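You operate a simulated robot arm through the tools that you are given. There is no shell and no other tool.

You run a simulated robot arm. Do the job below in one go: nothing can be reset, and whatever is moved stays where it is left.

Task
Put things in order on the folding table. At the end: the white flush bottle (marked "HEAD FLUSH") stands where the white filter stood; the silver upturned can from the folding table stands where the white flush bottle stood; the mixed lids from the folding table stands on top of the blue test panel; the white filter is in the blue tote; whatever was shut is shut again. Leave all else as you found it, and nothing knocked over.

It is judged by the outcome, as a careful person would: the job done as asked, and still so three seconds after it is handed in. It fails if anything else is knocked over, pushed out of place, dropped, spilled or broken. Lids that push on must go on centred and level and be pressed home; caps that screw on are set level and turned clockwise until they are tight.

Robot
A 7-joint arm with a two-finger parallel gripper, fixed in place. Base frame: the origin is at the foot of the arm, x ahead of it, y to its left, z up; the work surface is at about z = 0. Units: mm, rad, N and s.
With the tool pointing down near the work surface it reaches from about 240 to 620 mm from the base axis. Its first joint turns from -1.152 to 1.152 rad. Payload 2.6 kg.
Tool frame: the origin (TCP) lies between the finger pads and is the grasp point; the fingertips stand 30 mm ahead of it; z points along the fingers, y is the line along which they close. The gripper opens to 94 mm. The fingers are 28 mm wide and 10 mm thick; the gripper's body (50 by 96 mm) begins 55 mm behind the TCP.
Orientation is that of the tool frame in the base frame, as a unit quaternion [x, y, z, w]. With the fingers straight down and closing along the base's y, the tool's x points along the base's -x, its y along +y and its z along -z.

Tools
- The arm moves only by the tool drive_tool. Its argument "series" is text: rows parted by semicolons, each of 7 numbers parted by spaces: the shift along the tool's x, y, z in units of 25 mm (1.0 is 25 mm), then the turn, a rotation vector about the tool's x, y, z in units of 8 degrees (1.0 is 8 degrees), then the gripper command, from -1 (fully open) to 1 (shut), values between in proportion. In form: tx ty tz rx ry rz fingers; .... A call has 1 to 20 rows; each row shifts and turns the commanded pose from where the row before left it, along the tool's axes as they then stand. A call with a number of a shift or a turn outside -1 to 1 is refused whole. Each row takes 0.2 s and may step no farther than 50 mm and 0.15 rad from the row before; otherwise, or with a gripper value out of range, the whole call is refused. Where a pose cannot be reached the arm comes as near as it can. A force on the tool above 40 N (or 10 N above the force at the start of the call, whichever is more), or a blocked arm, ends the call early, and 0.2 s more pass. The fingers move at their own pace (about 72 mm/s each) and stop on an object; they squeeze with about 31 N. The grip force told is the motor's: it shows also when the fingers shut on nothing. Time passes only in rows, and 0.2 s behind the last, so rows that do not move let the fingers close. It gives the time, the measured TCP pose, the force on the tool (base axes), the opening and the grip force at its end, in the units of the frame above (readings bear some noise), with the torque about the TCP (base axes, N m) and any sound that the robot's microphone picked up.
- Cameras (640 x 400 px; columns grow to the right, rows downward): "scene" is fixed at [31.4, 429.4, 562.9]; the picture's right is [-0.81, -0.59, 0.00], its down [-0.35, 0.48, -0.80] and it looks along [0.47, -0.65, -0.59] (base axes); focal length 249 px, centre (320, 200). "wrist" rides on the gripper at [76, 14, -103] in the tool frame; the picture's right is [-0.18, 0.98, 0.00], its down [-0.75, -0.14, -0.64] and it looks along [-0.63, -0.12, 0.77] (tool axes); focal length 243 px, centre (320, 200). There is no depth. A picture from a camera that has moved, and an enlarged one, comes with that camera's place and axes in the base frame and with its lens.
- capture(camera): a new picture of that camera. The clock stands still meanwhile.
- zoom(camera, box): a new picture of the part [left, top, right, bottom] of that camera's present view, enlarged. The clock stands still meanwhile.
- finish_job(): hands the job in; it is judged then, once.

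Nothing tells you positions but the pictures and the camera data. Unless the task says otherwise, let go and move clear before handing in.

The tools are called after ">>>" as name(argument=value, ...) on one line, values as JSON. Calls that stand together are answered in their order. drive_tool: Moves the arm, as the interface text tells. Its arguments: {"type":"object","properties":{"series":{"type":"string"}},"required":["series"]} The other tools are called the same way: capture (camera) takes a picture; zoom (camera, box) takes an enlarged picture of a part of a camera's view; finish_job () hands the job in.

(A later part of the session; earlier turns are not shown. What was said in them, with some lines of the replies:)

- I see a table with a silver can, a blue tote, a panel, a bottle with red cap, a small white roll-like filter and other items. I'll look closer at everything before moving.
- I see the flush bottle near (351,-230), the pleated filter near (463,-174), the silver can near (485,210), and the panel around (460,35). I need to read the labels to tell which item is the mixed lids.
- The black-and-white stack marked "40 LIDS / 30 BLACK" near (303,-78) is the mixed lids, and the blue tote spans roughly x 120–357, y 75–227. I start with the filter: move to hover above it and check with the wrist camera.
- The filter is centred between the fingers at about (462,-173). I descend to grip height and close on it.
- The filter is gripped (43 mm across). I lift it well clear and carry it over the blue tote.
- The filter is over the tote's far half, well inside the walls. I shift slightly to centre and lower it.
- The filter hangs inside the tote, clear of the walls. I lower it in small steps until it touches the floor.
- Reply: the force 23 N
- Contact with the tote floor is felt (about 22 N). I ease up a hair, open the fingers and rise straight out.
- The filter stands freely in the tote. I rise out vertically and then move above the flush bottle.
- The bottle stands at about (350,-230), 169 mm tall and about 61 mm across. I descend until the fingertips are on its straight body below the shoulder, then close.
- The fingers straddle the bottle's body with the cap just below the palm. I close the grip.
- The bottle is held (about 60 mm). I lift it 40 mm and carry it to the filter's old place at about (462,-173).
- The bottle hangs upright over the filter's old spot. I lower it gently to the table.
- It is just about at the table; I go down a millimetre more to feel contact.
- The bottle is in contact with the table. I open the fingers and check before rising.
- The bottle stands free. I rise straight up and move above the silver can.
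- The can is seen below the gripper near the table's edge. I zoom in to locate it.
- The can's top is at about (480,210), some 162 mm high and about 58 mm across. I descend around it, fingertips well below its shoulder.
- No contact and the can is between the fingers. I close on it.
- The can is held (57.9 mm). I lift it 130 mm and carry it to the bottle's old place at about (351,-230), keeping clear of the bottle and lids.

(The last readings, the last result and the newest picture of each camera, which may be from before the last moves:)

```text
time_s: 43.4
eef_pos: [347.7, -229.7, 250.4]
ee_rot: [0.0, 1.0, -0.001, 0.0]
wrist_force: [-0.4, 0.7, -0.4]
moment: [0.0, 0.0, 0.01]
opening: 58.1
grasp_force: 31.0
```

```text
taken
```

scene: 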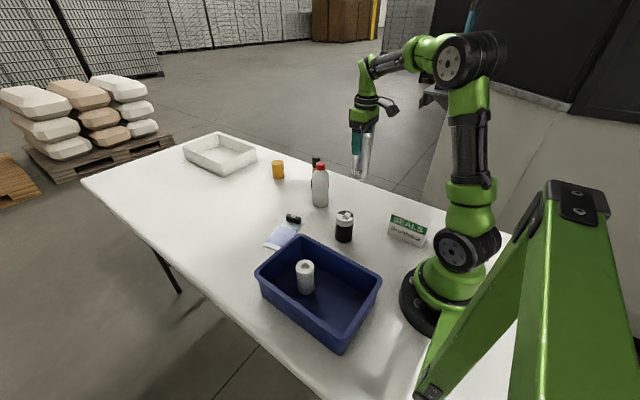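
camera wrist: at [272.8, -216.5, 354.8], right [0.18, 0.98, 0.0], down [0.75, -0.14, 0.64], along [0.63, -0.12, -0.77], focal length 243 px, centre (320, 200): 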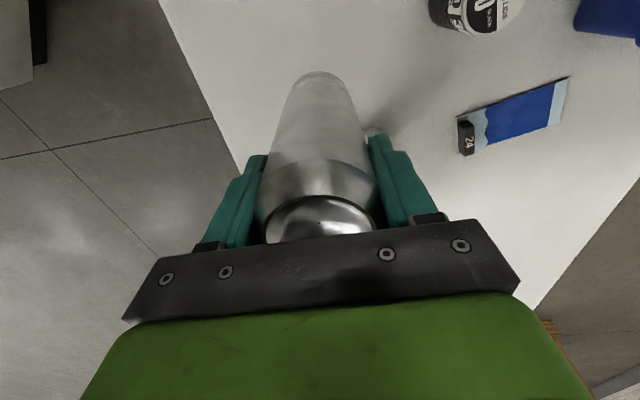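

The can is upright over the bottle's old spot. I lower it almost to the table.

>>> drive_tool(series="0 -0.06 0.6 0 0 0 0; 0 0 0.9 0 0 0 0; 0 0 0.9 0 0 0 0; 0 0 0.9 0 0 0 0; 0 0 0.9 0 0 0 0; 0 0 0.6 0 0 0 0; 0 0 0.28 0 0 0 0; 0 0 0 0 0 0 0")

>>> zoom(camera="scene", box=[290, 110, 430, 250])

>>> drive_tool(series="0 0 0.08 0 0 0 0; 0 0 0 0 0 0 0")

>>> drive_tool(series="0 0 0.04 0 0 0 0; 0 0 0 0 0 0 0")

```text
time_s: 45.2
eef_pos: [349.5, -232.7, 125.6]
ee_rot: [0.0, 1.0, 0.0, -0.001]
wrist_force: [0.0, 0.2, 0.1]
moment: [-0.01, 0.01, 0.03]
opening: 57.9
grasp_force: 31.0
```

```text
2.86 times, centred on (360, 180) of scene
camera zoom: at [31.4, 429.4, 562.9], right [-0.81, -0.59, 0.0], down [-0.35, 0.48, -0.8], along [0.47, -0.65, -0.59], focal length 710 px, centre (206, 257)
```

zoom: 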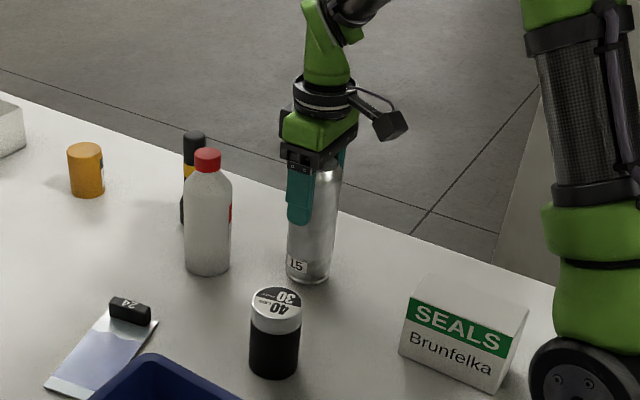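

```text
time_s: 45.8
eef_pos: [349.8, -233.8, 124.0]
ee_rot: [0.0, 1.0, 0.0, 0.001]
wrist_force: [0.6, -0.6, 0.4]
moment: [-0.03, 0.01, 0.0]
opening: 57.5
grasp_force: 31.5
```

```text
time_s: 46.4
eef_pos: [350.6, -234.1, 122.2]
ee_rot: [0.0, 1.0, 0.0, -0.001]
wrist_force: [-0.6, -0.2, 0.4]
moment: [0.05, 0.01, 0.04]
opening: 57.9
grasp_force: 30.9
```

No contact yet; I keep lowering by a millimetre at a time.

>>> drive_tool(series="0 0 0.04 0 0 0 0; 0 0 0 0 0 0 0")

>>> drive_tool(series="0 0 0.02 0 0 0 0; 0 0 0 0 0 0 0")

```text
time_s: 47.0
eef_pos: [349.4, -232.6, 121.3]
ee_rot: [-0.001, 1.0, 0.0, 0.001]
wrist_force: [0.5, 0.4, -0.6]
moment: [-0.01, -0.01, 0.01]
opening: 57.7
grasp_force: 31.5
```

```text
time_s: 47.6
eef_pos: [349.8, -232.4, 119.9]
ee_rot: [0.0, 1.0, 0.0, 0.0]
wrist_force: [-0.1, -0.2, 1.1]
moment: [0.05, -0.02, 0.03]
opening: 57.4
grasp_force: 31.2
```

>>> drive_tool(series="0 0 0.02 0 0 0 0; 0 0 0 0 0 0 0")

>>> drive_tool(series="0 0 0.02 0 0 0 0; 0 0 0 0 0 0 0")

```text
time_s: 48.2
eef_pos: [348.7, -231.3, 120.0]
ee_rot: [0.001, 1.0, -0.001, 0.001]
wrist_force: [-4.1, 0.0, 11.0]
moment: [0.18, 0.24, 0.06]
opening: 57.7
grasp_force: 31.4
```

```text
time_s: 48.8
eef_pos: [350.3, -233.7, 118.9]
ee_rot: [0.001, 1.0, -0.002, 0.001]
wrist_force: [-2.5, -3.3, 17.6]
moment: [-0.13, -0.04, -0.08]
opening: 57.9
grasp_force: 31.3
```

The can now bears on the table. I ease off and open the fingers, then check it.

>>> drive_tool(series="0 0 -0.03 0 0 0 0; 0 0 0 0 0 0 -0.5; 0 0 0 0 0 0 -1; 0 0 0 0 0 0 -1; 0 0 0 0 0 0 -1")

>>> capture(camera="wrist")

>>> zoom(camera="scene", box=[290, 110, 430, 250])

```text
time_s: 50.0
eef_pos: [350.9, -231.6, 120.7]
ee_rot: [0.0, 1.0, 0.0, 0.0]
wrist_force: [-1.0, 0.1, 0.0]
moment: [-0.02, 0.01, 0.04]
opening: 94.1
grasp_force: 0.0
```

```text
taken
camera wrist: at [275.2, -218.7, 223.9], right [0.18, 0.98, 0.0], down [0.75, -0.14, 0.64], along [0.63, -0.12, -0.77], focal length 243 px, centre (320, 200)
```

wrist: 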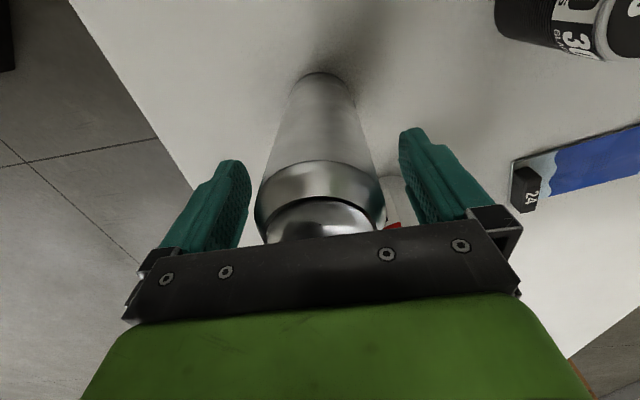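

```text
2.86 times, centred on (360, 180) of scene
camera zoom: at [31.4, 429.4, 562.9], right [-0.81, -0.59, 0.0], down [-0.35, 0.48, -0.8], along [0.47, -0.65, -0.59], focal length 710 px, centre (206, 257)
```

zoom: 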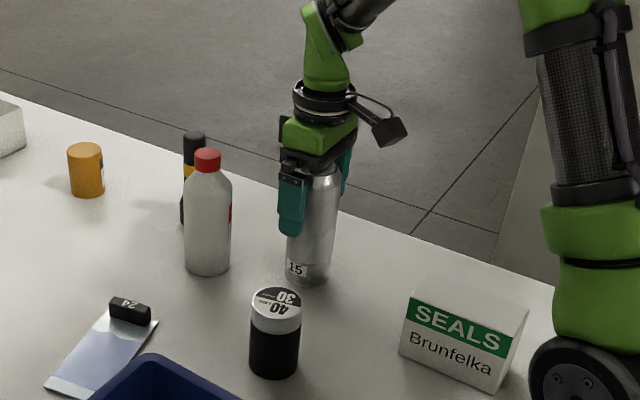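

The can stands free on the bottle's old place. I rise straight up and move over the mixed lids.

>>> drive_tool(series="0 0 -0.4 0 0 0 -1; 0 0 -1 0 0 0 -1; 0 0 -1 0 0 0 -1; 0 0 -1 0 0 0 -1; 0 0 -1 0 0 0 -1; 0 0 -1 0 0 0 -1; 0 0 -0.6 0 0 0 -1")

>>> drive_tool(series="0.255 0.795 0 0 0 0 -1; 0.255 0.795 0 0 0 0 -1; 0.255 0.795 0.4 0 0 0 -1; 0.255 0.795 0.4 0 0 0 -1; 0.255 0.795 0.5 0 0 0 -1; 0.255 0.795 0.5 0 0 0 -1; 0.255 0.795 0.5 0 0 0 -1; 0.255 0.795 0.5 0 0 0 -1; 0 0 0 0 0 0 -1")

>>> capture(camera="wrist")

>>> capture(camera="scene")

```text
time_s: 51.6
eef_pos: [349.1, -232.6, 269.5]
ee_rot: [0.0, 1.0, -0.002, 0.002]
wrist_force: [-0.3, 0.5, 0.7]
moment: [0.01, 0.06, 0.0]
opening: 94.1
grasp_force: 0.1
```

```text
time_s: 53.6
eef_pos: [297.0, -72.4, 200.1]
ee_rot: [0.001, 1.0, 0.0, 0.001]
wrist_force: [0.6, -0.7, -0.1]
moment: [0.02, 0.0, -0.01]
opening: 94.0
grasp_force: 0.1
```

```text
taken
camera wrist: at [221.7, -58.8, 303.6], right [0.18, 0.98, 0.0], down [0.75, -0.14, 0.64], along [0.63, -0.12, -0.77], focal length 243 px, centre (320, 200)
```

wrist: 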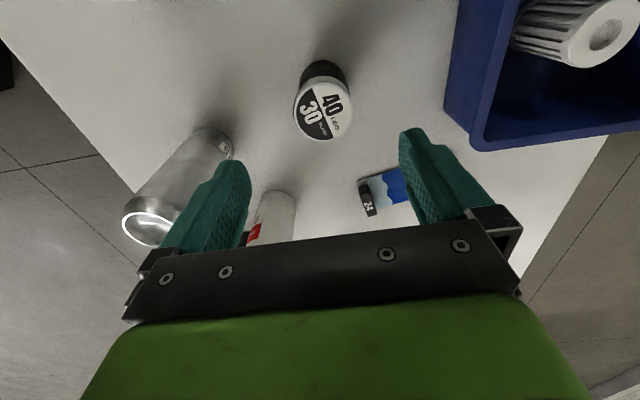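

```text
taken
```

scene: 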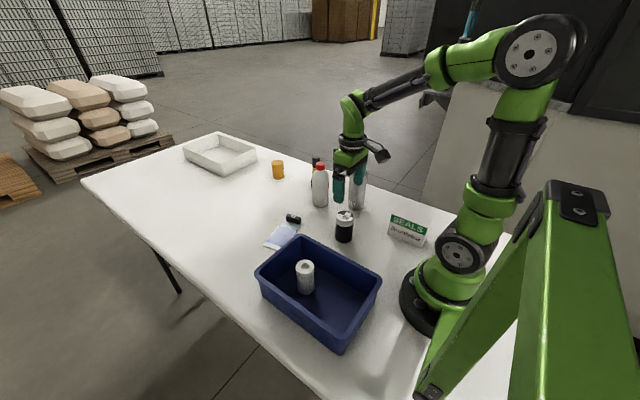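

The lids stack is centred under the gripper at about (298,-71), ~88 mm tall and 54 mm across. I descend and grip it around its middle.

>>> drive_tool(series="0 0 0.8 0 0 0 -1; 0 0 0.9 0 0 0 -1; 0 0 0.9 0 0 0 -1; 0 0 0.9 0 0 0 -1; 0 0 0.9 0 0 0 -1; 0 0 0.9 0 0 0 -1; 0 0 0.7 0 0 0 -1; 0 0 0 0 0 0 -1")

>>> capture(camera="wrist")

>>> zoom(camera="scene", box=[280, 140, 420, 260])

```text
time_s: 55.4
eef_pos: [299.5, -74.6, 48.2]
ee_rot: [0.001, 1.0, 0.0, 0.001]
wrist_force: [0.3, 1.1, 0.2]
moment: [0.02, -0.01, 0.01]
opening: 94.0
grasp_force: 0.1
```

```text
taken
camera wrist: at [224.3, -59.2, 152.2], right [0.18, 0.98, 0.0], down [0.75, -0.14, 0.64], along [0.63, -0.12, -0.77], focal length 243 px, centre (320, 200)
```

wrist: 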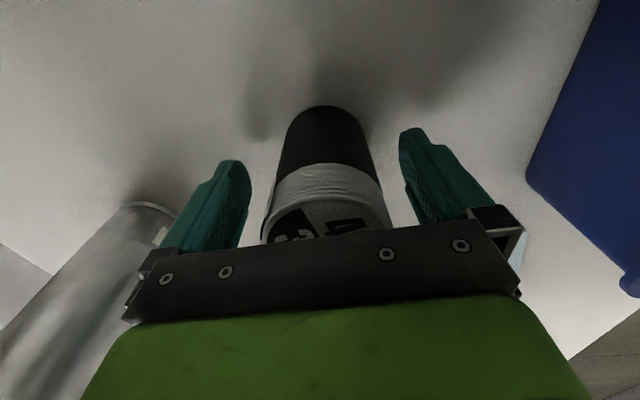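

```text
3.33 times, centred on (350, 200) of scene
camera zoom: at [31.4, 429.4, 562.9], right [-0.81, -0.59, 0.0], down [-0.35, 0.48, -0.8], along [0.47, -0.65, -0.59], focal length 829 px, centre (220, 200)
```

zoom: 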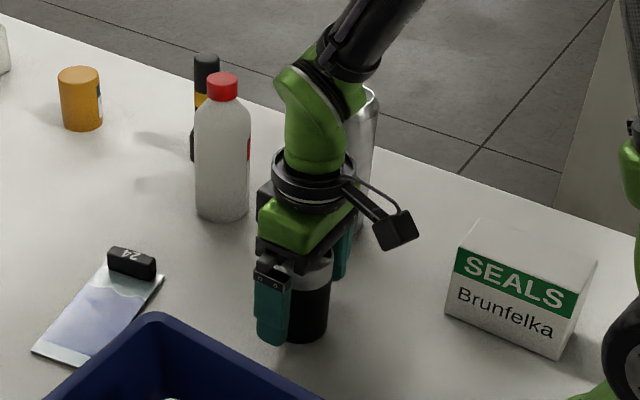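

The fingers straddle the lids without touching. I close on them.

>>> drive_tool(series="0 0 0 0 0 0 -0.1; 0 0 0 0 0 0 0.3; 0 0 0 0 0 0 0.3; 0 0 0 0 0 0 0.3; 0 0 0 0 0 0 0.3")

>>> capture(camera="wrist")

```text
time_s: 56.6
eef_pos: [298.6, -72.6, 48.7]
ee_rot: [-0.001, 1.0, 0.0, 0.002]
wrist_force: [-0.3, -0.2, 0.2]
moment: [0.02, -0.02, -0.01]
opening: 52.5
grasp_force: 30.9
```

```text
taken
camera wrist: at [224.3, -59.3, 152.4], right [0.18, 0.98, 0.0], down [0.75, -0.14, 0.64], along [0.63, -0.12, -0.77], focal length 243 px, centre (320, 200)
```

wrist: 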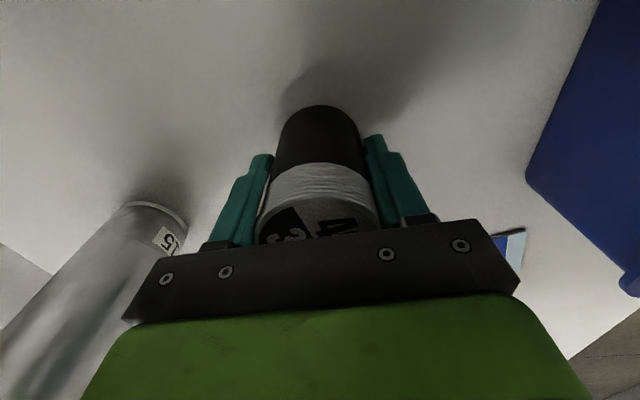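

The lids are held (52.5 mm). I lift them 100 mm and carry them above the clear blue part of the panel, about (459,41).

>>> drive_tool(series="0 0 -0.4 0 0 0 0.3; 0 0 -0.9 0 0 0 0.3; 0 0 -0.9 0 0 0 0.3; 0 0 -0.9 0 0 0 0.3; 0 0 -0.9 0 0 0 0.3; 0 0 0 0 0 0 0.3")

>>> drive_tool(series="-0.4 0.28 0 0 0 0 0.3; -0.805 0.571 0 0 0 0 0.3; -0.805 0.571 0 0 0 0 0.3; -0.805 0.571 0 0 0 0 0.3; -0.805 0.571 0 0 0 0 0.3; -0.805 0.571 0 0 0 0 0.3; -0.805 0.571 0 0 0 0 0.3; -0.805 0.571 0 0 0 0 0.3; -0.405 0.291 0 0 0 0 0.3; 0 0 0 0 0 0 0.3")

>>> capture(camera="wrist")

>>> zoom(camera="scene", box=[220, 130, 380, 270])

```text
time_s: 58.0
eef_pos: [297.4, -74.3, 150.3]
ee_rot: [0.001, 1.0, 0.0, -0.001]
wrist_force: [0.3, -0.2, -0.6]
moment: [0.02, 0.02, 0.02]
opening: 52.5
grasp_force: 30.7
```

```text
time_s: 60.2
eef_pos: [457.6, 40.6, 149.8]
ee_rot: [0.0, 1.0, 0.0, 0.0]
wrist_force: [-0.4, -0.5, -1.1]
moment: [0.03, 0.03, 0.04]
opening: 51.9
grasp_force: 31.2
```

```text
taken
camera wrist: at [383.4, 55.3, 253.7], right [0.18, 0.98, 0.0], down [0.75, -0.14, 0.64], along [0.63, -0.12, -0.77], focal length 243 px, centre (320, 200)
```

wrist: 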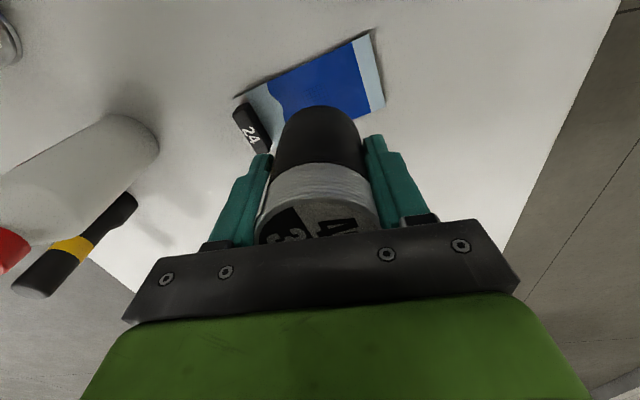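

```text
2.86 times, centred on (300, 200) of scene
camera zoom: at [31.5, 429.4, 562.9], right [-0.81, -0.59, 0.0], down [-0.35, 0.48, -0.8], along [0.47, -0.65, -0.59], focal length 710 px, centre (377, 200)
```

zoom: 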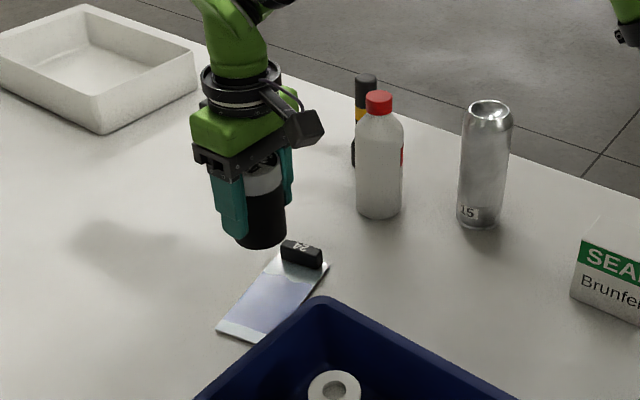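

The lids hang above the middle of the clear blue area, with room to the "24" tag. I lower them to just above the panel.

>>> drive_tool(series="0 0 0.7 0 0 0 0.3; 0 0 0.9 0 0 0 0.3; 0 0 0.9 0 0 0 0.3; 0 0 0.7 0 0 0 0.3; 0 0 0.4 0 0 0 0.3; 0 0 0.1 0 0 0 0.3; 0 0 0 0 0 0 0.3")

>>> capture(camera="wrist")

>>> zoom(camera="scene", box=[220, 150, 340, 270])

```text
time_s: 61.8
eef_pos: [458.1, 40.1, 56.9]
ee_rot: [0.001, 1.0, 0.0, 0.0]
wrist_force: [-1.4, 0.3, -0.6]
moment: [0.01, 0.01, -0.02]
opening: 52.3
grasp_force: 30.5
```

```text
taken
camera wrist: at [384.1, 54.4, 161.6], right [0.18, 0.98, 0.0], down [0.75, -0.14, 0.64], along [0.63, -0.12, -0.77], focal length 243 px, centre (320, 200)
```

wrist: 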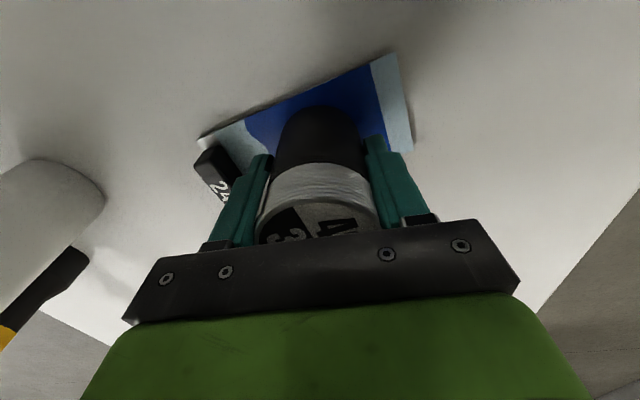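

```text
3.33 times, centred on (280, 210) of scene
camera zoom: at [31.5, 429.4, 562.9], right [-0.81, -0.59, 0.0], down [-0.35, 0.48, -0.8], along [0.47, -0.65, -0.59], focal length 829 px, centre (453, 167)
```

zoom: 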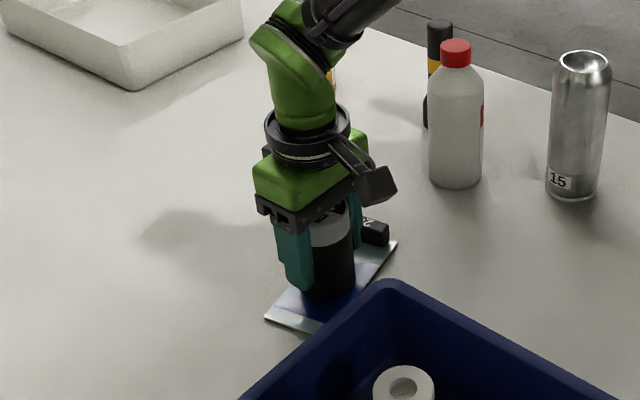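

The stack is a few millimetres above the panel, well placed on the blue. I continue in small steps until contact.

>>> drive_tool(series="0 0 0.1 0 0 0 0.3; 0 0 0 0 0 0 0.3")

>>> drive_tool(series="0 0 0.05 0 0 0 0.3; 0 0 0 0 0 0 0.3")

>>> drive_tool(series="0 0 0.03 0 0 0 0.3; 0 0 0 0 0 0 0.3")

```text
time_s: 62.4
eef_pos: [459.6, 40.2, 55.6]
ee_rot: [0.0, 1.0, 0.0, 0.001]
wrist_force: [0.5, 0.0, -0.5]
moment: [0.02, -0.01, -0.03]
opening: 52.4
grasp_force: 30.6
```

```text
time_s: 63.0
eef_pos: [459.3, 41.7, 53.3]
ee_rot: [0.001, 1.0, 0.0, 0.0]
wrist_force: [0.3, 0.4, -0.6]
moment: [0.0, 0.0, 0.02]
opening: 52.3
grasp_force: 31.5
```

```text
time_s: 63.6
eef_pos: [459.6, 41.2, 51.3]
ee_rot: [0.0, 1.0, -0.001, 0.0]
wrist_force: [-0.5, 1.1, -0.7]
moment: [0.01, 0.03, 0.0]
opening: 52.2
grasp_force: 31.2
```

>>> drive_tool(series="0 0 0.03 0 0 0 0.3; 0 0 0 0 0 0 0.3")

>>> drive_tool(series="0 0 0.02 0 0 0 0.3; 0 0 0 0 0 0 0.3")

```text
time_s: 64.2
eef_pos: [458.8, 40.8, 52.6]
ee_rot: [0.001, 1.0, 0.0, 0.002]
wrist_force: [-0.1, -1.0, -0.4]
moment: [-0.03, 0.04, -0.02]
opening: 52.4
grasp_force: 30.6
```

```text
time_s: 64.8
eef_pos: [459.3, 40.5, 52.1]
ee_rot: [-0.001, 1.0, 0.0, 0.002]
wrist_force: [-1.0, 0.9, 7.2]
moment: [0.02, 0.09, 0.0]
opening: 52.2
grasp_force: 30.6
```

Contact with the panel is felt. I open the fingers only as far as needed so they stay clear of the "24" tag.

>>> drive_tool(series="0 0 0 0 0 0 0; 0 0 0 0 0 0 -0.3; 0 0 0 0 0 0 -0.4; 0 0 0 0 0 0 -0.4")

>>> capture(camera="wrist")

```text
time_s: 65.8
eef_pos: [459.4, 39.5, 51.7]
ee_rot: [0.0, 1.0, 0.0, 0.0]
wrist_force: [0.0, -0.3, 0.2]
moment: [-0.03, -0.01, 0.0]
opening: 65.7
grasp_force: 0.1
```

```text
taken
camera wrist: at [384.7, 54.8, 155.7], right [0.18, 0.98, 0.0], down [0.75, -0.14, 0.64], along [0.63, -0.12, -0.77], focal length 243 px, centre (320, 200)
```

wrist: 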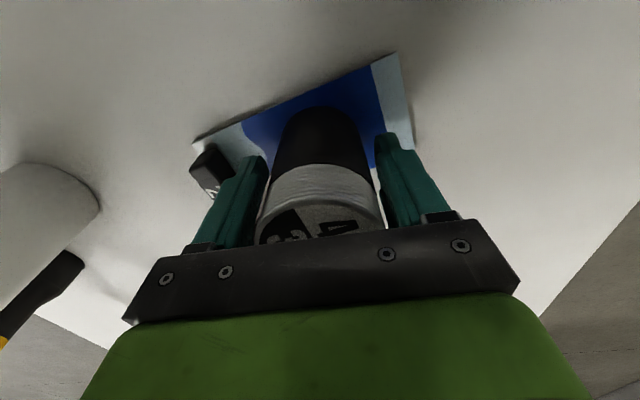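

The lids stand free on the panel. I rise straight up slowly at first and move clear, then inspect everything.

>>> drive_tool(series="0 0 -0.3 0 0 0 -0.4; 0 0 -0.6 0 0 0 -0.4; 0 0 -0.9 0 0 0 -0.4; 0 0 -1 0 0 0 -0.4; 0 0 -1 0 0 0 -0.4; 0 0 -1 0 0 0 -0.4; 0 0 -1 0 0 0 -0.6; 0 0 -1 0 0 0 -1; 0 0 -1 0 0 0 -1; 0 0 -1 0 0 0 -1; 0 0 -1 0 0 0 -1; 0 0 0 0 0 0 -1")

>>> capture(camera="wrist")

>>> capture(camera="scene")

>>> zoom(camera="scene", box=[220, 140, 400, 320])

```text
time_s: 68.4
eef_pos: [459.2, 40.8, 295.2]
ee_rot: [-0.001, 1.0, 0.0, 0.0]
wrist_force: [0.0, 0.1, 0.5]
moment: [0.03, -0.02, -0.01]
opening: 94.4
grasp_force: 0.0
```

```text
taken
camera wrist: at [383.6, 53.8, 399.6], right [0.18, 0.98, 0.0], down [0.75, -0.14, 0.64], along [0.63, -0.12, -0.77], focal length 243 px, centre (320, 200)
```

wrist: 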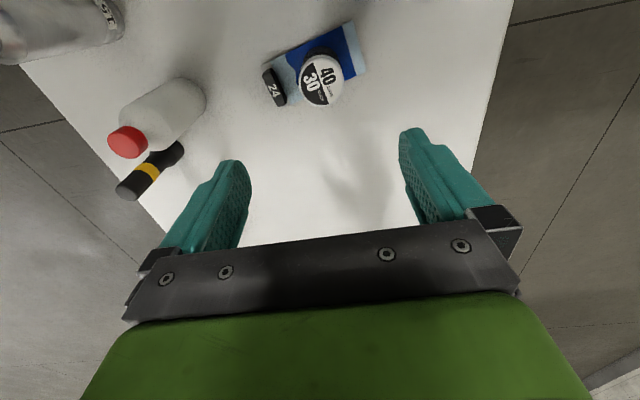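

```text
taken
```

scene: 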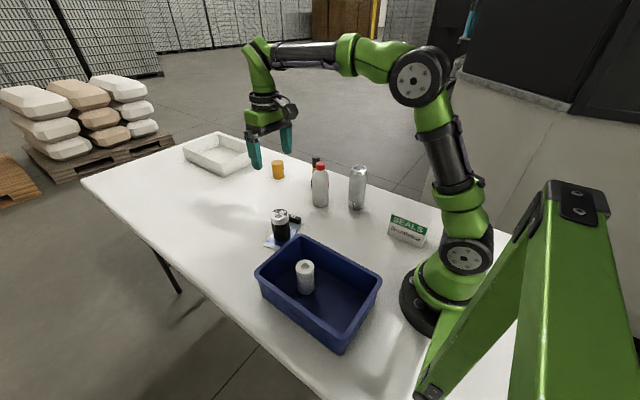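

```text
2.22 times, centred on (310, 230) of scene
camera zoom: at [31.4, 429.4, 562.9], right [-0.81, -0.59, 0.0], down [-0.35, 0.48, -0.8], along [0.47, -0.65, -0.59], focal length 552 px, centre (342, 133)
```

zoom: 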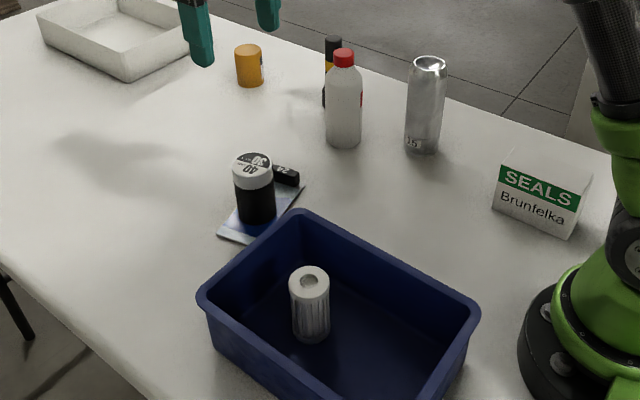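

Everything stands where asked; I take one closer look at the panel, lids and the moved items before handing in.

>>> zoom(camera="wrist", box=[240, 10, 400, 120])

>>> zoom(camera="scene", box=[250, 145, 380, 255])

```text
3.64 times, centred on (320, 65) of wrist
camera zoom: at [383.6, 53.8, 399.6], right [0.18, 0.98, 0.0], down [0.75, -0.14, 0.64], along [0.63, -0.12, -0.77], focal length 882 px, centre (320, 691)
```

zoom: 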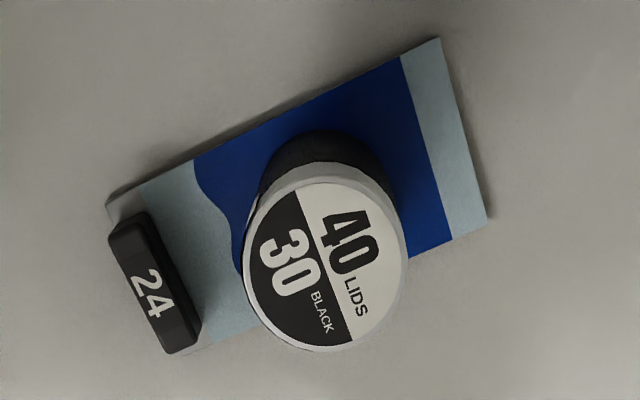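

```text
3.64 times, centred on (315, 200) of scene
camera zoom: at [31.4, 429.4, 562.9], right [-0.81, -0.59, 0.0], down [-0.35, 0.48, -0.8], along [0.47, -0.65, -0.59], focal length 904 px, centre (338, 200)
```

zoom: 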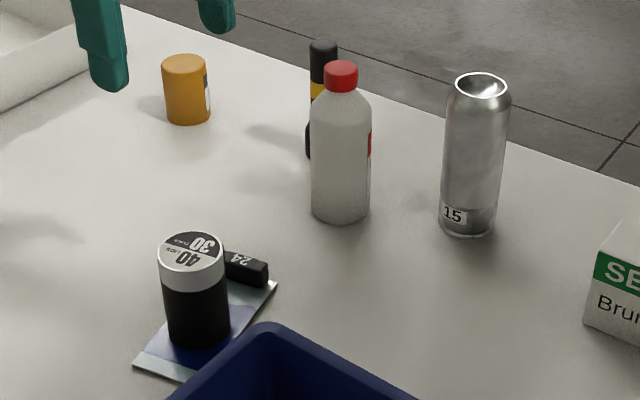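

The lids stand level on the panel with its "24" tag undisturbed. The bottle is on the filter's old spot, the can is on the bottle's, and the filter stands in the tote. The arm is clear, so I hand the job in.

>>> finish_job()

```text
The job is handed in.
```

The folding table is in order and the job is handed in; the last pictures showed every item upright and in place.

- **Flush bottle:** it stands where the white filter stood.
- **Silver can:** it stands, still upturned, where the flush bottle stood.
- **Mixed lids:** I took these to be the black-and-white stack marked "40 LIDS / 30 BLACK". It stands level on the clear blue part of the test panel, away from the "24" tag.
- **White filter:** it stands upright in the blue tote.

Nothing had to be opened, so there was nothing to shut again. I saw no other item moved or knocked over, and the arm was clear of everything when I handed in.
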